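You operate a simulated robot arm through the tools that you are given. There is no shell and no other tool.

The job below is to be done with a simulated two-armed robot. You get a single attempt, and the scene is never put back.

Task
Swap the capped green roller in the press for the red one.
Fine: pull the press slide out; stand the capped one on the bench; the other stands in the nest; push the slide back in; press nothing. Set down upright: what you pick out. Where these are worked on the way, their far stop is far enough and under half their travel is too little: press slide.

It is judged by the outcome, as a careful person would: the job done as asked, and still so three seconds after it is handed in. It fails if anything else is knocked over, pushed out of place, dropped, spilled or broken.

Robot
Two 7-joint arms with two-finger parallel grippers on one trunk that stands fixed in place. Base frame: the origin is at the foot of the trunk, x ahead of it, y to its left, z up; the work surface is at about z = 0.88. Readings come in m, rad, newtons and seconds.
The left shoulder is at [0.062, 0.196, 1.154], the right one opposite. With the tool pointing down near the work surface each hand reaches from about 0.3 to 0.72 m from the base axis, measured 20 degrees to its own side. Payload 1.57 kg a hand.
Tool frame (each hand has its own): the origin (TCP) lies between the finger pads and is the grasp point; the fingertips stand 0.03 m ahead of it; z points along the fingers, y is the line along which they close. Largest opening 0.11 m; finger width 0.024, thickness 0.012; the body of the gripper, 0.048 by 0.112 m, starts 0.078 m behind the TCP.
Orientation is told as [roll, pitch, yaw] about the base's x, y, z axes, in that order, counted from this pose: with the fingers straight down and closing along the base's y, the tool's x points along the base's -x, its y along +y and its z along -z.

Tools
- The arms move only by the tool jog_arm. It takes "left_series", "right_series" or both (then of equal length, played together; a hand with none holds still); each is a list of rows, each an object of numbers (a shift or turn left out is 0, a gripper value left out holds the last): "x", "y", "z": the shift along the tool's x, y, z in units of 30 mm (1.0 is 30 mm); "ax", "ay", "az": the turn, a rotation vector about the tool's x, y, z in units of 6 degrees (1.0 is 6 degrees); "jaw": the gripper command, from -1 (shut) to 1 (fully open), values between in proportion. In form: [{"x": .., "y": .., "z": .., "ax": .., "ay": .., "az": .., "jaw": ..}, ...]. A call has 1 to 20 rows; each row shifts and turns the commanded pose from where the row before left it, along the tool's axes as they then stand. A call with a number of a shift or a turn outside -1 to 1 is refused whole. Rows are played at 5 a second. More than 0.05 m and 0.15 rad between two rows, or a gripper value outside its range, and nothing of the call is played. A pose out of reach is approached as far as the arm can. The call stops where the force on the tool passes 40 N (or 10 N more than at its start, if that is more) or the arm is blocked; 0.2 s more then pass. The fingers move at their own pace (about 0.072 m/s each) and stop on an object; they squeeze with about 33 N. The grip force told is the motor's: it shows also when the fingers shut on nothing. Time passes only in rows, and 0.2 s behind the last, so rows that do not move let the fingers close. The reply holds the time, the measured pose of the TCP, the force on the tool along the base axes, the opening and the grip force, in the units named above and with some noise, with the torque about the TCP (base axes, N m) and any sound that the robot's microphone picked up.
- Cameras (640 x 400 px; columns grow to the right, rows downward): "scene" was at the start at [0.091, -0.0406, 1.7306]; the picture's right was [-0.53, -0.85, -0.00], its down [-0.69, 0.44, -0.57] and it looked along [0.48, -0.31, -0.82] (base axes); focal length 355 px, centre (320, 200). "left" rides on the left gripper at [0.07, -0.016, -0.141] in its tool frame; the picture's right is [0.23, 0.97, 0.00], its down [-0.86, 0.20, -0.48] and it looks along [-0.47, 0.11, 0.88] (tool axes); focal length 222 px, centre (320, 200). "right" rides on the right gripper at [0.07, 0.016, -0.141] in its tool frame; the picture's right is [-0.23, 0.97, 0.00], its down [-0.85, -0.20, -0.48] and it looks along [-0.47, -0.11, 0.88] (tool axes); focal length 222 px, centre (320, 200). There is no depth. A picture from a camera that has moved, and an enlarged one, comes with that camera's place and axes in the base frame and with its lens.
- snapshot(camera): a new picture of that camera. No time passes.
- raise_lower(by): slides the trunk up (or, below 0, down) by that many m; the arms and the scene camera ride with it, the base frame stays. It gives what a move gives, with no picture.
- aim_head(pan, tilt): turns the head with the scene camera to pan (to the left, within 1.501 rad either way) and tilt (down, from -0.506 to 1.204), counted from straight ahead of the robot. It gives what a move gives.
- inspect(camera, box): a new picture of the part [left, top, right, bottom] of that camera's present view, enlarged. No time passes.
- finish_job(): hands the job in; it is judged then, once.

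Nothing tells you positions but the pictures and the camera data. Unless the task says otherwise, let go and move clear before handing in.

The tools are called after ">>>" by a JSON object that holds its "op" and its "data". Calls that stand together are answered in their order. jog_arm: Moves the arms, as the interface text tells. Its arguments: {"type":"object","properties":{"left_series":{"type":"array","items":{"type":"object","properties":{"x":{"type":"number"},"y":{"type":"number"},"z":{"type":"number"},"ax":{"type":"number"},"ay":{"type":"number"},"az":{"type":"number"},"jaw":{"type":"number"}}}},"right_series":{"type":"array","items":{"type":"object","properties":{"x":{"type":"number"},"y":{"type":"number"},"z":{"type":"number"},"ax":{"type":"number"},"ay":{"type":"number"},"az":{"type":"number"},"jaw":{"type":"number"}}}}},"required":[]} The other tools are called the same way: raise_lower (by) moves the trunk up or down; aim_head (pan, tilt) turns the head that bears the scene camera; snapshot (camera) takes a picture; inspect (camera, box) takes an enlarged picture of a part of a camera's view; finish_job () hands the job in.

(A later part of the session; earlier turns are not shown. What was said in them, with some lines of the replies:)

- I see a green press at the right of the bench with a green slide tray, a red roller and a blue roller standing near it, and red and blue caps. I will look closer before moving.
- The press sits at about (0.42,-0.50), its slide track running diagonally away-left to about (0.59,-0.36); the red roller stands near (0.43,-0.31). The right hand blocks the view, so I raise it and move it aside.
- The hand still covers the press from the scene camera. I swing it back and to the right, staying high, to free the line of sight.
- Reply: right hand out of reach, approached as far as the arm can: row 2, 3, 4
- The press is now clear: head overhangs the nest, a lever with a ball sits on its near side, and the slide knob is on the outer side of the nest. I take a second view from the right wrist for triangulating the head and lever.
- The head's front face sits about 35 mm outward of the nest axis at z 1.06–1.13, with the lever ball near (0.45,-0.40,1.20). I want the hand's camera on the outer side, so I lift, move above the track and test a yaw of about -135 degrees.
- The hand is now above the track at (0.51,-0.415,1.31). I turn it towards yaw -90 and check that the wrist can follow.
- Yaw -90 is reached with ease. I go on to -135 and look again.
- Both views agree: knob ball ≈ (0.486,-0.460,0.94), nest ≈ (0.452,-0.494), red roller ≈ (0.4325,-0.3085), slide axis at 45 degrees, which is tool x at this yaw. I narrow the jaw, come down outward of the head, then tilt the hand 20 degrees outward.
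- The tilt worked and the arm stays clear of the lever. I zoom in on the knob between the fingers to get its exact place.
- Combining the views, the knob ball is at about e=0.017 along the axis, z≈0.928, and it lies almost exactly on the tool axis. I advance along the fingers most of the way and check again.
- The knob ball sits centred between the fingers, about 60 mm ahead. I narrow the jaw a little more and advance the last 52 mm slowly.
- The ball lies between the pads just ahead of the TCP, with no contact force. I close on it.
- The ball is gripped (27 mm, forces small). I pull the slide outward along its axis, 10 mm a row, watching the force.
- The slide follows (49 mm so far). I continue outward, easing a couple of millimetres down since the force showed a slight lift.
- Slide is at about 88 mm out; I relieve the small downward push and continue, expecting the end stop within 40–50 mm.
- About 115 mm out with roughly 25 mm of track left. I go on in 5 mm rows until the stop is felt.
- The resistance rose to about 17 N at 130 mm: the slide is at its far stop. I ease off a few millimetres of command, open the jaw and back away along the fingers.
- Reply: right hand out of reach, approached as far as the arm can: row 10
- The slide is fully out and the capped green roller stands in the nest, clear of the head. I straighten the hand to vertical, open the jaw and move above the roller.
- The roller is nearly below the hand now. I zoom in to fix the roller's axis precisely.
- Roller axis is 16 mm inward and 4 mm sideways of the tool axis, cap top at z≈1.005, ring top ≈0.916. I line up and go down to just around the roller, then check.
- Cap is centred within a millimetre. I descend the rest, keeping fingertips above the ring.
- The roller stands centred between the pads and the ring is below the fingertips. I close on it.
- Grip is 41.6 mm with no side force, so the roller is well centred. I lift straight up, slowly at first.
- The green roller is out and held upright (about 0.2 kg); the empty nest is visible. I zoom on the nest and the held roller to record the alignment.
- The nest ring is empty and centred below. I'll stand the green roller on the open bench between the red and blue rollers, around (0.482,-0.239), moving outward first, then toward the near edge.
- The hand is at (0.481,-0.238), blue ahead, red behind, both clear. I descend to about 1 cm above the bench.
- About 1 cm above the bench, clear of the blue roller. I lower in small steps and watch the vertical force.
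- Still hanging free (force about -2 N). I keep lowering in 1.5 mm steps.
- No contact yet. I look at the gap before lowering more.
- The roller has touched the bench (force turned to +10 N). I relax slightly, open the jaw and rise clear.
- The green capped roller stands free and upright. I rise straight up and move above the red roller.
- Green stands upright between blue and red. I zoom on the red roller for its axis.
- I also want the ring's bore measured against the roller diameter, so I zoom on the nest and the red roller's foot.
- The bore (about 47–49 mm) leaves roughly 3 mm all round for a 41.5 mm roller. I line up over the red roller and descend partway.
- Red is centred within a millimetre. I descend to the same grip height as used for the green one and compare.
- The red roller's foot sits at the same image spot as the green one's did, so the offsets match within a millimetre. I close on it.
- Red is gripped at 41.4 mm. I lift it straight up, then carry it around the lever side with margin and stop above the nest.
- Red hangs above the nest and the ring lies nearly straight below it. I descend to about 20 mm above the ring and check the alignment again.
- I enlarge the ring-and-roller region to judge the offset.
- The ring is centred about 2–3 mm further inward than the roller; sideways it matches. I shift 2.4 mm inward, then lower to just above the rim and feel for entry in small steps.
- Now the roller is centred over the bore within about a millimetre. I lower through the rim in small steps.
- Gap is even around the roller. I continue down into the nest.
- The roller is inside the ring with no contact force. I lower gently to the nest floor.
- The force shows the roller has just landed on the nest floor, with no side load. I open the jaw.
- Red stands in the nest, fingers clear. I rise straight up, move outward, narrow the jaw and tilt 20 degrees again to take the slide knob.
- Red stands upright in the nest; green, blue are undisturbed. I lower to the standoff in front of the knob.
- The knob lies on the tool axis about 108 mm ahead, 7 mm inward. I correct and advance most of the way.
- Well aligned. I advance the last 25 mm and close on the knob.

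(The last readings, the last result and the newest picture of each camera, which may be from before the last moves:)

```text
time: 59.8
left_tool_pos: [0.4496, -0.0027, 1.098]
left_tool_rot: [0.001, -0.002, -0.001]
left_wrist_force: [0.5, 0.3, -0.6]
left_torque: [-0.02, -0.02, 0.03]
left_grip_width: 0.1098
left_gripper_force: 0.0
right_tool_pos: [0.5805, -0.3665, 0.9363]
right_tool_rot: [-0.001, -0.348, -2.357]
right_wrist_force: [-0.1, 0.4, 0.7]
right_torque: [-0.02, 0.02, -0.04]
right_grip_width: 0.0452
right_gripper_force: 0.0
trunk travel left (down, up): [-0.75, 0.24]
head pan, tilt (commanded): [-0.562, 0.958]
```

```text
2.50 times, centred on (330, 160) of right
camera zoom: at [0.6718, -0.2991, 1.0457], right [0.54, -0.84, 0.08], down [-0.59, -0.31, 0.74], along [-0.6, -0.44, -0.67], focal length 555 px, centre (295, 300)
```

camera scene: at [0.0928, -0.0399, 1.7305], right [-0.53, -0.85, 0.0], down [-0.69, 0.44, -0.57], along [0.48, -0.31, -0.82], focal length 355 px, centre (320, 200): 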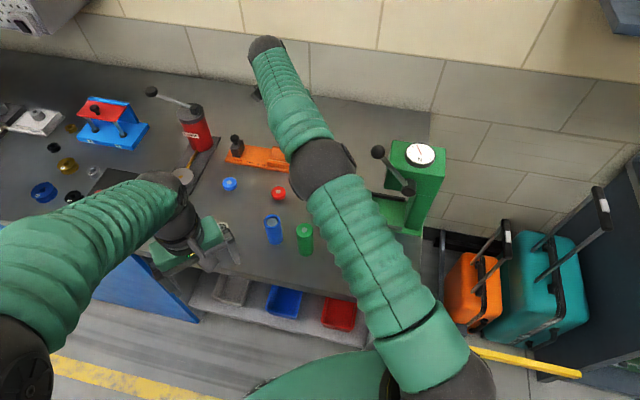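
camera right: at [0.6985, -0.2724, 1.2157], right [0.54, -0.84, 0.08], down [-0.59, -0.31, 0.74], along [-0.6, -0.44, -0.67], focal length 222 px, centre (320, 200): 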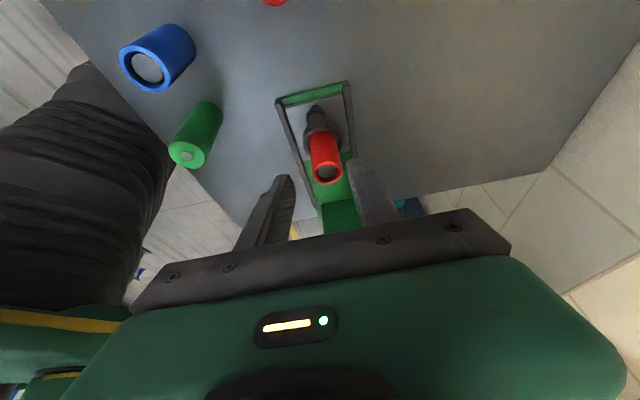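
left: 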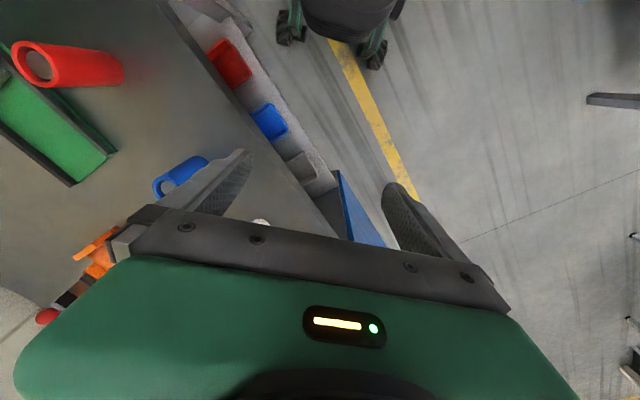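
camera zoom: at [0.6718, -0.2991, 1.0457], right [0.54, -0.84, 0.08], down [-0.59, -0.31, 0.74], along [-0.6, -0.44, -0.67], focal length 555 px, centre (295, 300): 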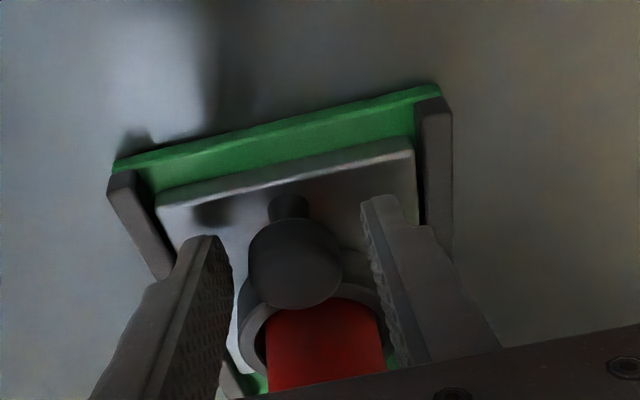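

I shift 3 mm outward to match the earlier grip, then close.

>>> {"op": "jog_arm", "data": {"right_series": [{"x": 0.1}, {"jaw": -0.6}, {"jaw": -1}, {}, {}]}}

>>> {"op": "inspect", "data": {"camera": "right", "box": [240, 80, 420, 240]}}

```text
time: 61.0
left_tool_pos: [0.4507, -0.0034, 1.0956]
left_tool_rot: [0.0, 0.0, 0.001]
left_wrist_force: [0.6, 0.5, 0.9]
left_torque: [-0.01, 0.02, 0.04]
left_grip_width: 0.1101
left_gripper_force: 0.1
right_tool_pos: [0.5827, -0.365, 0.9332]
right_tool_rot: [-0.002, -0.349, -2.356]
right_wrist_force: [-0.6, -0.1, -2.4]
right_torque: [-0.22, 0.15, 0.05]
right_grip_width: 0.0274
right_gripper_force: 37.9
trunk travel left (down, up): [-0.75, 0.24]
head pan, tilt (commanded): [-0.562, 0.958]
```

```text
2.50 times, centred on (330, 160) of right
camera zoom: at [0.6744, -0.2968, 1.0435], right [0.54, -0.84, 0.08], down [-0.59, -0.31, 0.74], along [-0.6, -0.44, -0.67], focal length 555 px, centre (295, 300)
```

zoom: 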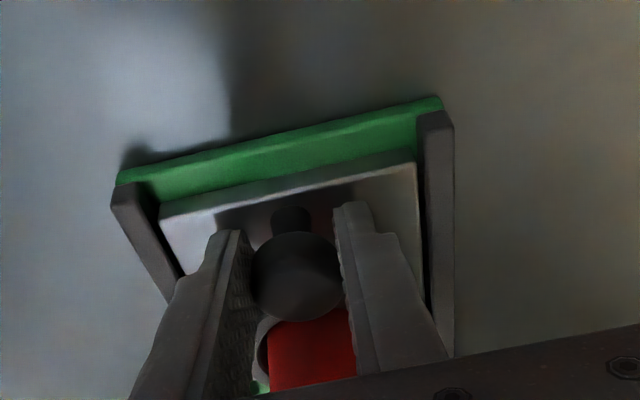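

The knob is gripped as before (27.4 mm). I push the slide back in along the axis, starting gently.

>>> {"op": "jog_arm", "data": {"right_series": [{"x": -0.1, "z": 0.0364}, {"x": -0.2, "z": 0.073}, {"x": -0.313, "z": 0.114}, {"x": -0.313, "z": 0.114}, {"x": -0.2, "z": 0.073}]}}

>>> {"op": "snapshot", "data": {"camera": "right"}}

```text
time: 62.2
left_tool_pos: [0.4505, -0.0038, 1.0954]
left_tool_rot: [0.002, 0.002, 0.0]
left_wrist_force: [-0.3, -0.4, -0.4]
left_torque: [0.03, -0.03, 0.0]
left_grip_width: 0.11
left_gripper_force: 0.0
right_tool_pos: [0.5583, -0.3904, 0.9339]
right_tool_rot: [-0.004, -0.348, -2.355]
right_wrist_force: [-1.6, 3.2, -16.0]
right_torque: [0.29, -0.44, -0.03]
right_grip_width: 0.0275
right_gripper_force: 38.3
trunk travel left (down, up): [-0.75, 0.24]
head pan, tilt (commanded): [-0.562, 0.958]
```

```text
taken
camera right: at [0.6495, -0.3222, 1.0436], right [0.54, -0.84, 0.07], down [-0.59, -0.31, 0.74], along [-0.6, -0.44, -0.67], focal length 222 px, centre (320, 200)
```

right: 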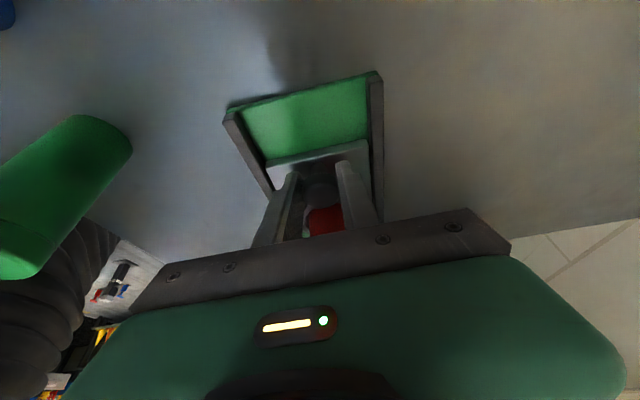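

The slide is 35 mm in; the force shows a slight lift, so I trim 1.5 mm down while continuing inward.

>>> {"op": "jog_arm", "data": {"right_series": [{"x": -0.14, "z": 0.105}, {"x": -0.25, "z": 0.091}, {"x": -0.313, "z": 0.114}, {"x": -0.25, "z": 0.091}]}}

>>> {"op": "snapshot", "data": {"camera": "right"}}

```text
time: 63.2
left_tool_pos: [0.4495, -0.0026, 1.0958]
left_tool_rot: [0.002, 0.001, -0.001]
left_wrist_force: [0.2, 0.0, 0.6]
left_torque: [0.01, -0.01, 0.01]
left_grip_width: 0.1103
left_gripper_force: 0.0
right_tool_pos: [0.5351, -0.4121, 0.9336]
right_tool_rot: [-0.001, -0.35, -2.358]
right_wrist_force: [3.8, -1.3, -3.2]
right_torque: [-0.17, 0.09, 0.08]
right_grip_width: 0.0274
right_gripper_force: 37.5
trunk travel left (down, up): [-0.75, 0.24]
head pan, tilt (commanded): [-0.562, 0.958]
```

```text
taken
camera right: at [0.6271, -0.3436, 1.0437], right [0.54, -0.84, 0.08], down [-0.59, -0.31, 0.74], along [-0.6, -0.44, -0.67], focal length 222 px, centre (320, 200)
```

right: 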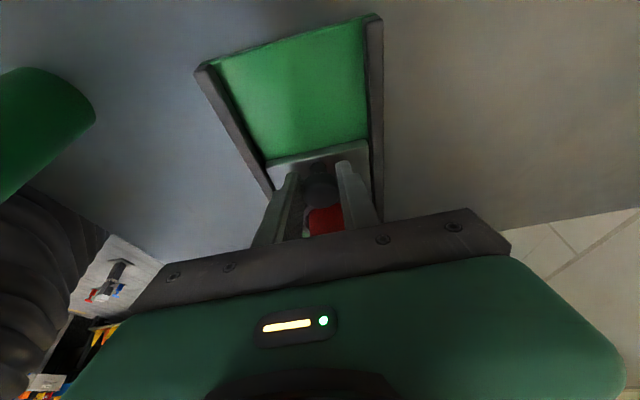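

Forces are low; 67 mm in, 63 mm to go. I continue.

>>> {"op": "jog_arm", "data": {"right_series": [{"x": -0.2, "z": 0.073}, {"x": -0.313, "z": 0.114}, {"x": -0.313, "z": 0.114}, {"x": -0.313, "z": 0.114}, {"x": -0.15, "z": 0.055}]}}

>>> {"op": "snapshot", "data": {"camera": "right"}}

```text
time: 64.4
left_tool_pos: [0.4499, -0.0024, 1.0954]
left_tool_rot: [-0.001, 0.0, 0.0]
left_wrist_force: [-0.2, -0.1, -1.0]
left_torque: [0.01, 0.04, 0.03]
left_grip_width: 0.11
left_gripper_force: 0.2
right_tool_pos: [0.5062, -0.4408, 0.9347]
right_tool_rot: [0.0, -0.347, -2.358]
right_wrist_force: [4.1, -3.7, 5.3]
right_torque: [-0.18, 0.11, 0.02]
right_grip_width: 0.0273
right_gripper_force: 38.0
trunk travel left (down, up): [-0.75, 0.24]
head pan, tilt (commanded): [-0.562, 0.958]
```

```text
taken
camera right: at [0.5982, -0.3726, 1.0437], right [0.54, -0.84, 0.08], down [-0.59, -0.31, 0.74], along [-0.6, -0.44, -0.67], focal length 222 px, centre (320, 200)
```

right: 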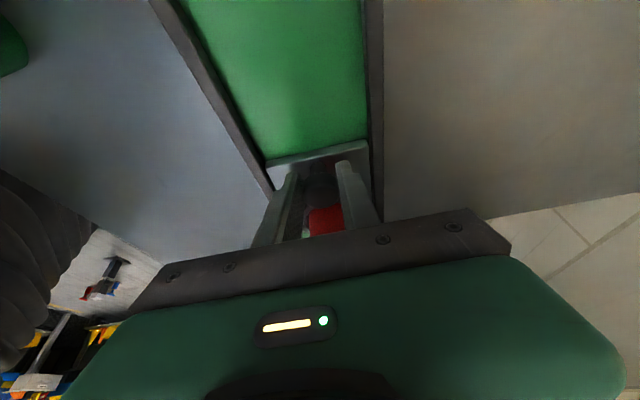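

About 22 mm remain. I go on in 5 mm rows and feel for the inner stop.

>>> {"op": "jog_arm", "data": {"right_series": [{"x": -0.157, "z": 0.057}, {"x": -0.157, "z": 0.057}, {"x": -0.157, "z": 0.057}, {"x": -0.125, "z": 0.045}]}}

```text
time: 65.4
left_tool_pos: [0.4488, -0.0029, 1.0963]
left_tool_rot: [0.0, 0.0, 0.0]
left_wrist_force: [-0.6, 0.5, 0.5]
left_torque: [-0.01, 0.0, 0.01]
left_grip_width: 0.1099
left_gripper_force: 0.1
right_tool_pos: [0.4906, -0.4565, 0.9337]
right_tool_rot: [-0.001, -0.346, -2.357]
right_wrist_force: [4.2, -6.5, 10.1]
right_torque: [0.04, -0.22, 0.06]
right_grip_width: 0.0273
right_gripper_force: 38.5
trunk travel left (down, up): [-0.75, 0.24]
head pan, tilt (commanded): [-0.562, 0.958]
```

Back at about the original knob position with no stop resistance yet. I press on in 2 mm rows until the stop is felt.

>>> {"op": "jog_arm", "data": {"right_series": [{"x": -0.063, "z": 0.023}, {"x": -0.063, "z": 0.015}]}}

```text
time: 66.0
left_tool_pos: [0.4503, -0.0026, 1.0944]
left_tool_rot: [0.0, 0.002, 0.0]
left_wrist_force: [0.4, 0.7, -0.3]
left_torque: [0.0, -0.02, 0.03]
left_grip_width: 0.1098
left_gripper_force: 0.0
right_tool_pos: [0.491, -0.4575, 0.9348]
right_tool_rot: [0.002, -0.349, -2.355]
right_wrist_force: [12.4, -6.4, 10.6]
right_torque: [-0.42, 0.18, 0.11]
right_grip_width: 0.0274
right_gripper_force: 37.9
trunk travel left (down, up): [-0.75, 0.24]
head pan, tilt (commanded): [-0.562, 0.958]
```

Resistance begins at the original position, with a small side load. I trim sideways 1.2 mm and push 4 mm more to confirm the stop.

>>> {"op": "jog_arm", "data": {"right_series": [{"x": -0.063, "z": 0.015, "y": 0.04}, {"x": -0.063, "z": 0.015}, {}]}}

>>> {"op": "snapshot", "data": {"camera": "right"}}

>>> {"op": "inspect", "data": {"camera": "scene", "box": [310, 130, 470, 260]}}

```text
time: 66.8
left_tool_pos: [0.452, -0.0008, 1.0942]
left_tool_rot: [-0.002, 0.002, 0.0]
left_wrist_force: [-0.2, -0.6, 0.1]
left_torque: [0.01, 0.01, 0.02]
left_grip_width: 0.11
left_gripper_force: 0.0
right_tool_pos: [0.4907, -0.4564, 0.9342]
right_tool_rot: [-0.001, -0.347, -2.355]
right_wrist_force: [19.7, 9.0, 1.6]
right_torque: [0.65, -0.76, 0.1]
right_grip_width: 0.0273
right_gripper_force: 37.9
trunk travel left (down, up): [-0.75, 0.24]
head pan, tilt (commanded): [-0.562, 0.958]
```

```text
taken
camera right: at [0.5821, -0.3888, 1.0437], right [0.54, -0.84, 0.08], down [-0.59, -0.31, 0.74], along [-0.6, -0.44, -0.67], focal length 222 px, centre (320, 200)
```

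right: 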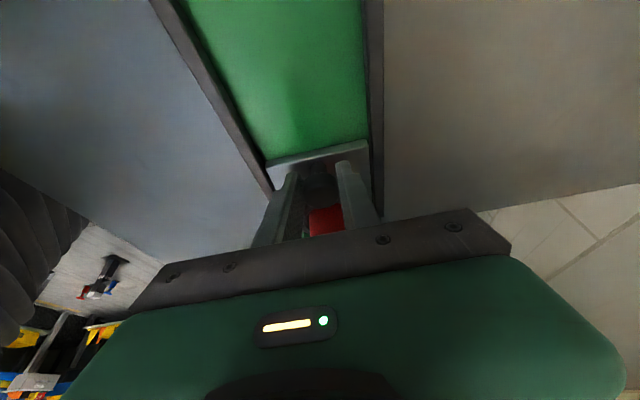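

```text
3.08 times, centred on (390, 195) of scene
camera zoom: at [0.0976, -0.036, 1.7302], right [-0.53, -0.85, 0.0], down [-0.7, 0.44, -0.57], along [0.48, -0.31, -0.82], focal length 1094 px, centre (105, 215)
```

zoom: 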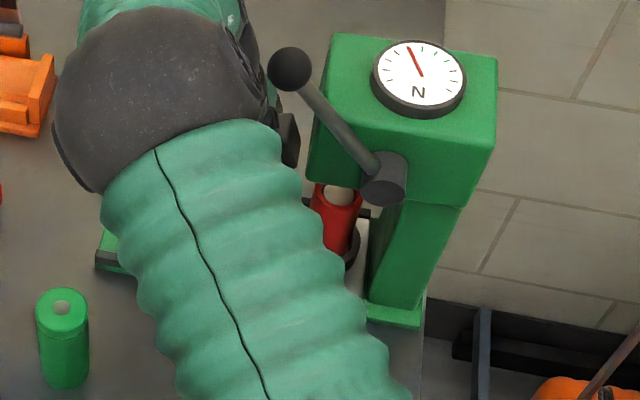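

The push met 20 N without movement: the slide is at its inner stop with red under the ram. I relax the push, open the jaw and back out along the fingers.

>>> {"op": "jog_arm", "data": {"right_series": [{"x": 0.14, "z": -0.045}, {"jaw": -0.18}, {}, {}]}}

>>> {"op": "inspect", "data": {"camera": "right", "box": [240, 80, 420, 240]}}

```text
time: 67.8
left_tool_pos: [0.4487, -0.0006, 1.0961]
left_tool_rot: [0.0, 0.001, 0.001]
left_wrist_force: [0.1, -0.3, -0.9]
left_torque: [0.01, 0.03, -0.02]
left_grip_width: 0.1102
left_gripper_force: 0.1
right_tool_pos: [0.4902, -0.4569, 0.9346]
right_tool_rot: [0.0, -0.35, -2.354]
right_wrist_force: [-0.1, -0.3, 0.7]
right_torque: [0.02, 0.02, -0.02]
right_grip_width: 0.0453
right_gripper_force: 0.0
trunk travel left (down, up): [-0.75, 0.24]
head pan, tilt (commanded): [-0.562, 0.958]
```

```text
2.50 times, centred on (330, 160) of right
camera zoom: at [0.5819, -0.3882, 1.0448], right [0.54, -0.84, 0.08], down [-0.59, -0.31, 0.74], along [-0.6, -0.44, -0.67], focal length 555 px, centre (295, 300)
```

zoom: 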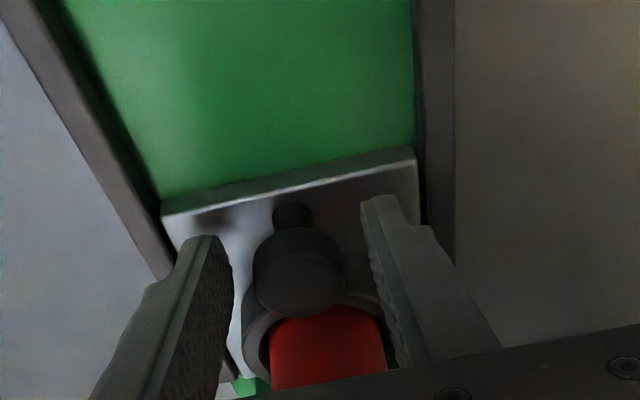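

The fingers are clear of the knob. I withdraw along the approach path, then up and away.

>>> {"op": "jog_arm", "data": {"right_series": [{"z": -0.3}, {"z": -0.6}, {"z": -1}, {"z": -1}, {"z": -1}, {"z": -1}]}}

>>> {"op": "inspect", "data": {"camera": "right", "box": [200, 40, 440, 240]}}

```text
time: 69.2
left_tool_pos: [0.4491, -0.0026, 1.0966]
left_tool_rot: [0.001, -0.001, -0.001]
left_wrist_force: [-0.1, -0.6, 0.0]
left_torque: [0.02, -0.02, -0.02]
left_grip_width: 0.1099
left_gripper_force: 0.1
right_tool_pos: [0.5232, -0.4207, 1.0724]
right_tool_rot: [0.001, -0.35, -2.356]
right_wrist_force: [-0.1, 0.4, -0.4]
right_torque: [0.0, 0.0, 0.0]
right_grip_width: 0.0455
right_gripper_force: 0.0
trunk travel left (down, up): [-0.75, 0.24]
head pan, tilt (commanded): [-0.562, 0.958]
```

```text
2.00 times, centred on (320, 140) of right
camera zoom: at [0.615, -0.3525, 1.1816], right [0.54, -0.84, 0.08], down [-0.59, -0.31, 0.74], along [-0.6, -0.44, -0.67], focal length 444 px, centre (320, 320)
```

zoom: 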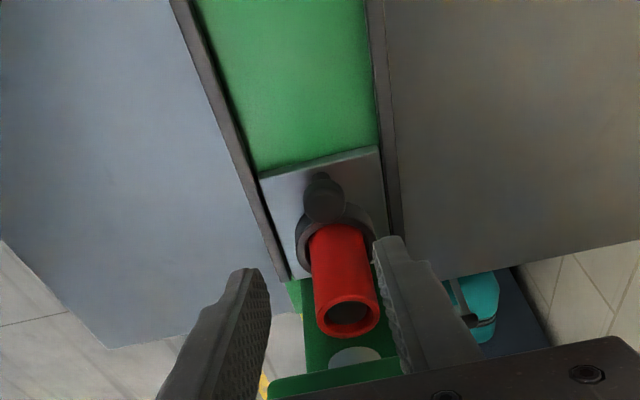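

Red stands upright in the nest under the ram. I straighten the hand, rise high and move it aside for a final check.

>>> {"op": "jog_arm", "data": {"right_series": [{"z": -1}, {"ay": 1}, {"ay": 1}, {"ay": 1}, {"ay": 0.33}, {"z": -1}, {"z": -1}, {"z": -1}, {"z": -1}, {"z": -1}, {"z": -1}, {"z": -0.5}]}}

>>> {"op": "snapshot", "data": {"camera": "right"}}

>>> {"op": "snapshot", "data": {"camera": "scene"}}

```text
time: 71.8
left_tool_pos: [0.4494, -0.0028, 1.095]
left_tool_rot: [-0.001, 0.0, 0.0]
left_wrist_force: [-0.5, 0.0, -1.1]
left_torque: [-0.03, 0.0, -0.01]
left_grip_width: 0.11
left_gripper_force: 0.0
right_tool_pos: [0.5341, -0.4169, 1.2962]
right_tool_rot: [-0.002, 0.001, -2.355]
right_wrist_force: [-0.1, -0.5, -1.0]
right_torque: [-0.02, -0.03, 0.02]
right_grip_width: 0.0453
right_gripper_force: 0.0
trunk travel left (down, up): [-0.75, 0.24]
head pan, tilt (commanded): [-0.562, 0.958]
```

```text
taken
camera right: at [0.5947, -0.3797, 1.4389], right [0.53, -0.85, 0.0], down [-0.75, -0.46, 0.48], along [-0.41, -0.25, -0.88], focal length 222 px, centre (320, 200)
```

right: 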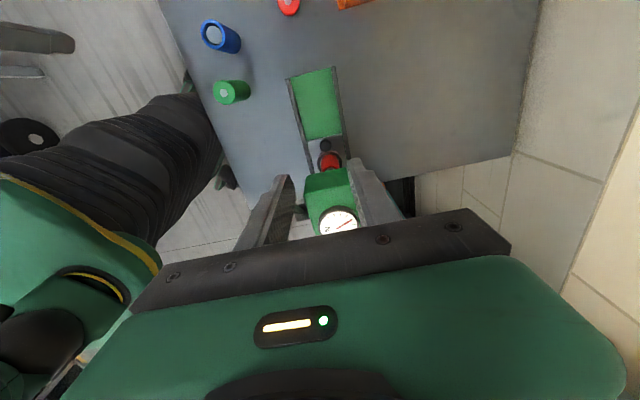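

```text
taken
camera scene: at [0.092, -0.0408, 1.7305], right [-0.53, -0.85, 0.0], down [-0.69, 0.44, -0.57], along [0.48, -0.3, -0.82], focal length 355 px, centre (320, 200)
```

scene: 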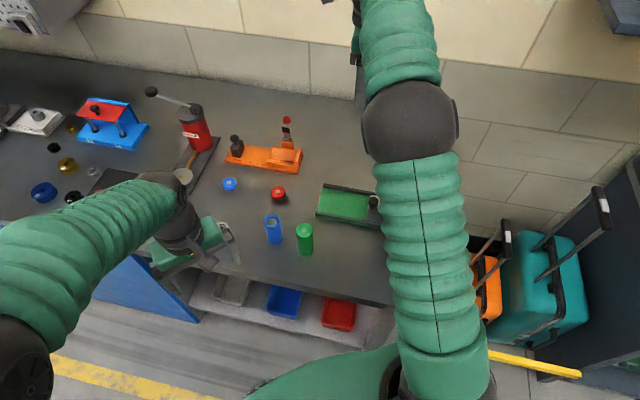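

I move the hand outward and left, still high, so the scene camera can see the press.

>>> {"op": "jog_arm", "data": {"right_series": [{"x": 0.9, "y": -0.5}, {"x": 0.9, "y": -0.5}, {"x": 0.9, "y": -0.5}, {"x": 0.9, "y": -0.5, "z": 0.4}, {"x": 0.5, "y": -0.5, "z": 0.6}, {}]}}

>>> {"op": "snapshot", "data": {"camera": "scene"}}

>>> {"op": "inspect", "data": {"camera": "scene", "box": [310, 130, 470, 260]}}

```text
time: 73.2
left_tool_pos: [0.4509, -0.0028, 1.0961]
left_tool_rot: [0.0, 0.001, 0.0]
left_wrist_force: [0.5, 0.0, -0.7]
left_torque: [-0.02, 0.0, 0.03]
left_grip_width: 0.1101
left_gripper_force: 0.1
right_tool_pos: [0.5647, -0.2776, 1.2655]
right_tool_rot: [-0.001, 0.001, -2.357]
right_wrist_force: [-0.8, 0.5, -1.0]
right_torque: [0.0, -0.02, -0.01]
right_grip_width: 0.045
right_gripper_force: 0.0
trunk travel left (down, up): [-0.75, 0.24]
head pan, tilt (commanded): [-0.562, 0.958]
```

```text
taken
camera scene: at [0.0914, -0.0395, 1.7306], right [-0.53, -0.85, 0.0], down [-0.69, 0.44, -0.57], along [0.48, -0.31, -0.82], focal length 355 px, centre (320, 200)
```

scene: 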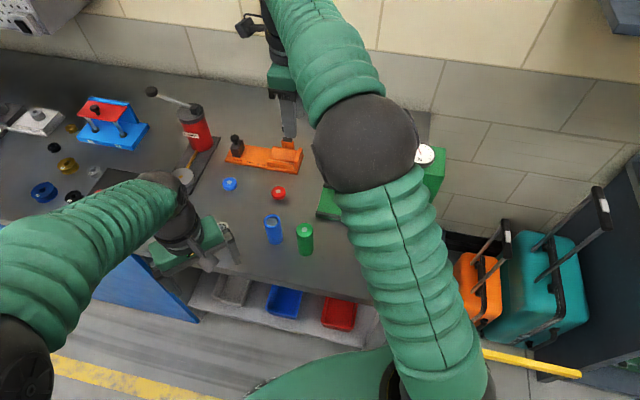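

```text
3.08 times, centred on (390, 195) of scene
camera zoom: at [0.0914, -0.0395, 1.7306], right [-0.53, -0.85, 0.0], down [-0.69, 0.44, -0.57], along [0.48, -0.31, -0.82], focal length 1094 px, centre (105, 215)
```

zoom: 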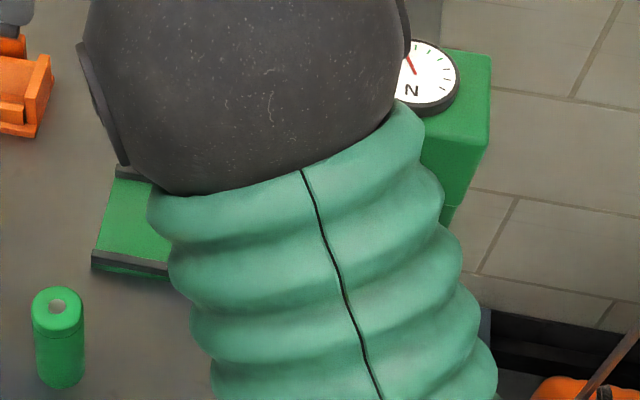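

The elbow still hides the press from the head, so I use the wrist camera from here for the final check.

>>> {"op": "snapshot", "data": {"camera": "right"}}

>>> {"op": "inspect", "data": {"camera": "right", "box": [330, 80, 490, 220]}}

```text
taken
camera right: at [0.6257, -0.2405, 1.4074], right [0.53, -0.85, 0.0], down [-0.75, -0.46, 0.48], along [-0.41, -0.25, -0.88], focal length 222 px, centre (320, 200)
```

right: 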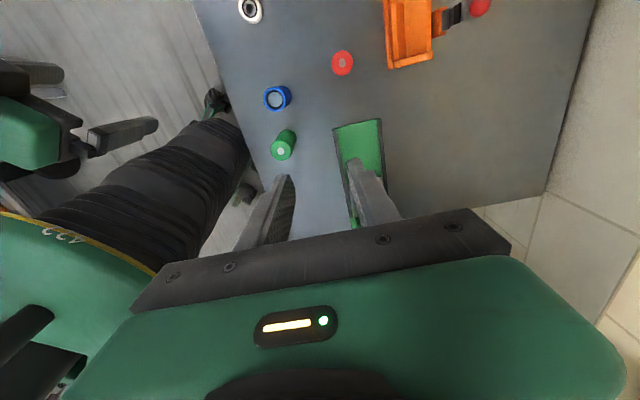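

```text
2.86 times, centred on (410, 150) of right
camera zoom: at [0.6257, -0.2405, 1.4074], right [0.53, -0.85, 0.0], down [-0.75, -0.46, 0.48], along [-0.41, -0.25, -0.88], focal length 635 px, centre (63, 343)
```

zoom: 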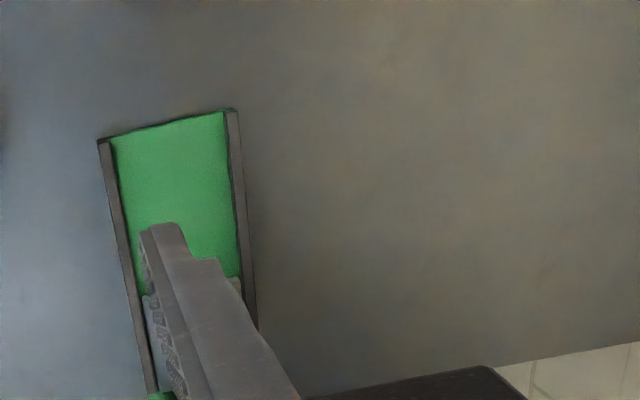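

A finger blocks it. I go back to the high spot above the track and turn the hand back to yaw 0, then park it right-back as before for a clear scene view.

>>> {"op": "jog_arm", "data": {"right_series": [{"z": -0.85}, {"z": -0.85}, {"x": -0.75, "y": 0.32}, {"x": -0.75, "y": 0.32}, {"x": -0.75, "y": 0.32}, {"x": -0.75, "y": 0.32}, {"x": -0.75, "y": 0.32}, {"x": -0.75, "y": 0.33}, {"az": -1}, {"az": -1}, {"az": -1}, {"az": -1}, {"az": -1}, {"az": -1}, {"az": -1}, {"az": -0.5}]}}

>>> {"op": "snapshot", "data": {"camera": "right"}}

>>> {"op": "inspect", "data": {"camera": "right", "box": [220, 50, 400, 230]}}

```text
time: 76.6
left_tool_pos: [0.4506, -0.004, 1.0948]
left_tool_rot: [0.0, 0.0, 0.0]
left_wrist_force: [-0.1, -0.8, 0.3]
left_torque: [0.04, 0.02, 0.01]
left_grip_width: 0.1099
left_gripper_force: 0.1
right_tool_pos: [0.5137, -0.412, 1.3157]
right_tool_rot: [-0.001, 0.002, -1.57]
right_wrist_force: [0.1, 0.0, 0.0]
right_torque: [0.0, 0.0, 0.03]
right_grip_width: 0.045
right_gripper_force: 0.0
trunk travel left (down, up): [-0.75, 0.24]
head pan, tilt (commanded): [-0.562, 0.958]
```

```text
taken
camera right: at [0.5297, -0.3432, 1.4586], right [0.97, -0.23, 0.0], down [-0.2, -0.86, 0.48], along [-0.11, -0.47, -0.88], focal length 222 px, centre (320, 200)
```

right: 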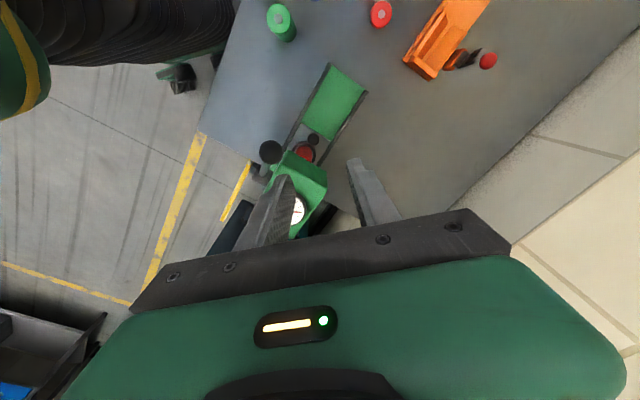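

```text
2.22 times, centred on (310, 140) of right
camera zoom: at [0.5297, -0.3432, 1.4586], right [0.97, -0.23, 0.0], down [-0.2, -0.86, 0.48], along [-0.11, -0.47, -0.88], focal length 494 px, centre (342, 333)
```

zoom: 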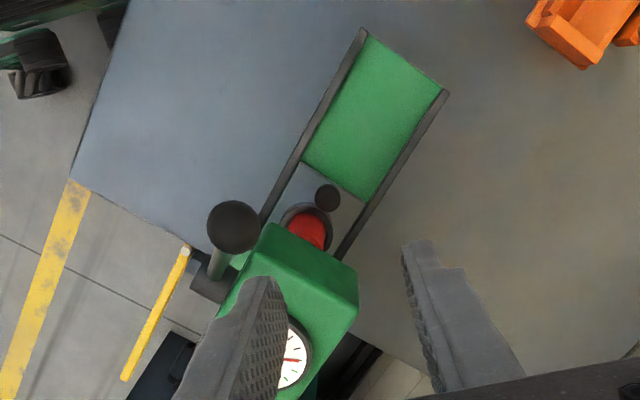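

Slide is in, red is in the nest and the lever is untouched. I turn back to yaw 0 and park the arm for one last full view.

>>> {"op": "jog_arm", "data": {"right_series": [{"az": -1}, {"az": -1}, {"az": -1}, {"az": -1}, {"az": -1}, {"az": -1}, {"az": -1}, {"az": -1}, {"az": -1}, {"az": -1}, {"az": -1}, {"az": -1}, {"az": -1}, {"az": -1}, {"az": -1}]}}

>>> {"op": "jog_arm", "data": {"right_series": [{"x": 1, "y": -0.5}, {"x": 1, "y": -0.5}, {"x": 1, "y": -0.5}, {"x": 1, "y": -0.5}, {"x": 1, "y": -0.5}, {"x": 1, "y": -0.5}, {"x": 1, "y": -0.3}, {"x": 0.6}]}}

>>> {"op": "snapshot", "data": {"camera": "scene"}}

>>> {"op": "inspect", "data": {"camera": "scene", "box": [310, 130, 470, 260]}}

```text
time: 79.8
left_tool_pos: [0.4488, -0.0024, 1.0957]
left_tool_rot: [-0.002, 0.001, 0.0]
left_wrist_force: [0.3, -1.2, 0.6]
left_torque: [-0.02, 0.01, 0.01]
left_grip_width: 0.1097
left_gripper_force: 0.0
right_tool_pos: [0.513, -0.411, 1.3164]
right_tool_rot: [0.0, -0.002, 0.001]
right_wrist_force: [-0.4, 0.2, 0.5]
right_torque: [0.0, -0.01, 0.03]
right_grip_width: 0.0448
right_gripper_force: 0.0
trunk travel left (down, up): [-0.75, 0.24]
head pan, tilt (commanded): [-0.562, 0.958]
```

```text
time: 81.6
left_tool_pos: [0.449, -0.0029, 1.0957]
left_tool_rot: [-0.001, 0.002, -0.002]
left_wrist_force: [0.3, -0.1, 0.1]
left_torque: [-0.03, 0.0, 0.04]
left_grip_width: 0.1103
left_gripper_force: 0.2
right_tool_pos: [0.2819, -0.5093, 1.316]
right_tool_rot: [-0.001, -0.001, -0.001]
right_wrist_force: [-0.2, -0.8, -0.5]
right_torque: [0.03, -0.02, 0.01]
right_grip_width: 0.0452
right_gripper_force: 0.0
trunk travel left (down, up): [-0.75, 0.24]
head pan, tilt (commanded): [-0.562, 0.958]
```

```text
taken
camera scene: at [0.0892, -0.0405, 1.7307], right [-0.53, -0.85, 0.0], down [-0.69, 0.44, -0.57], along [0.49, -0.31, -0.82], focal length 355 px, centre (320, 200)
```

scene: 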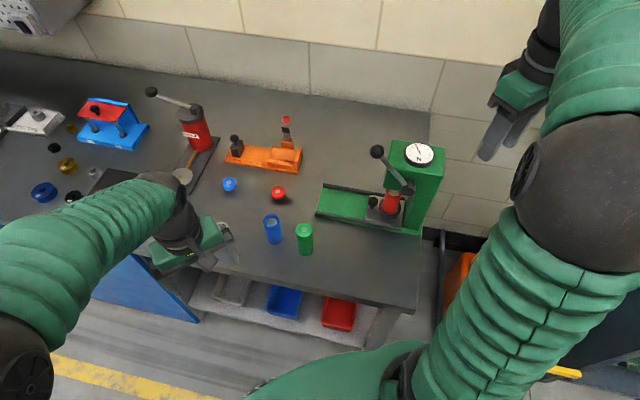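

```text
3.08 times, centred on (390, 195) of scene
camera zoom: at [0.0892, -0.0405, 1.7307], right [-0.53, -0.85, 0.0], down [-0.69, 0.44, -0.57], along [0.49, -0.31, -0.82], focal length 1094 px, centre (105, 215)
```

zoom: 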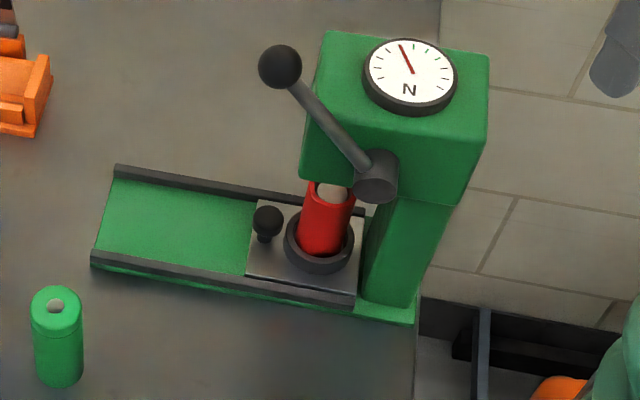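

The red roller stands in the nest with the slide back where it started. The green capped roller stands upright on the bench, nothing else has moved, and both hands are clear, so I hand the job in.

>>> {"op": "finish_job", "data": {}}

```text
The job is handed in.
```

The swap is done, and I've handed the job in. The red roller now stands upright in the press nest. The capped green one stands upright on the bench, between the blue roller and where the red one stood.

- **Slide:** I pulled it out about 130 mm to its far stop. After the swap I pushed it back until it met its inner stop, and its knob ended where it started.
- **Press:** I pressed nothing; the lever and gauge look the same as at the start.
- **Everything else:** In the final picture the blue roller, the loose caps and the other tools are where they were. Both hands are empty and clear of the press and rollers.
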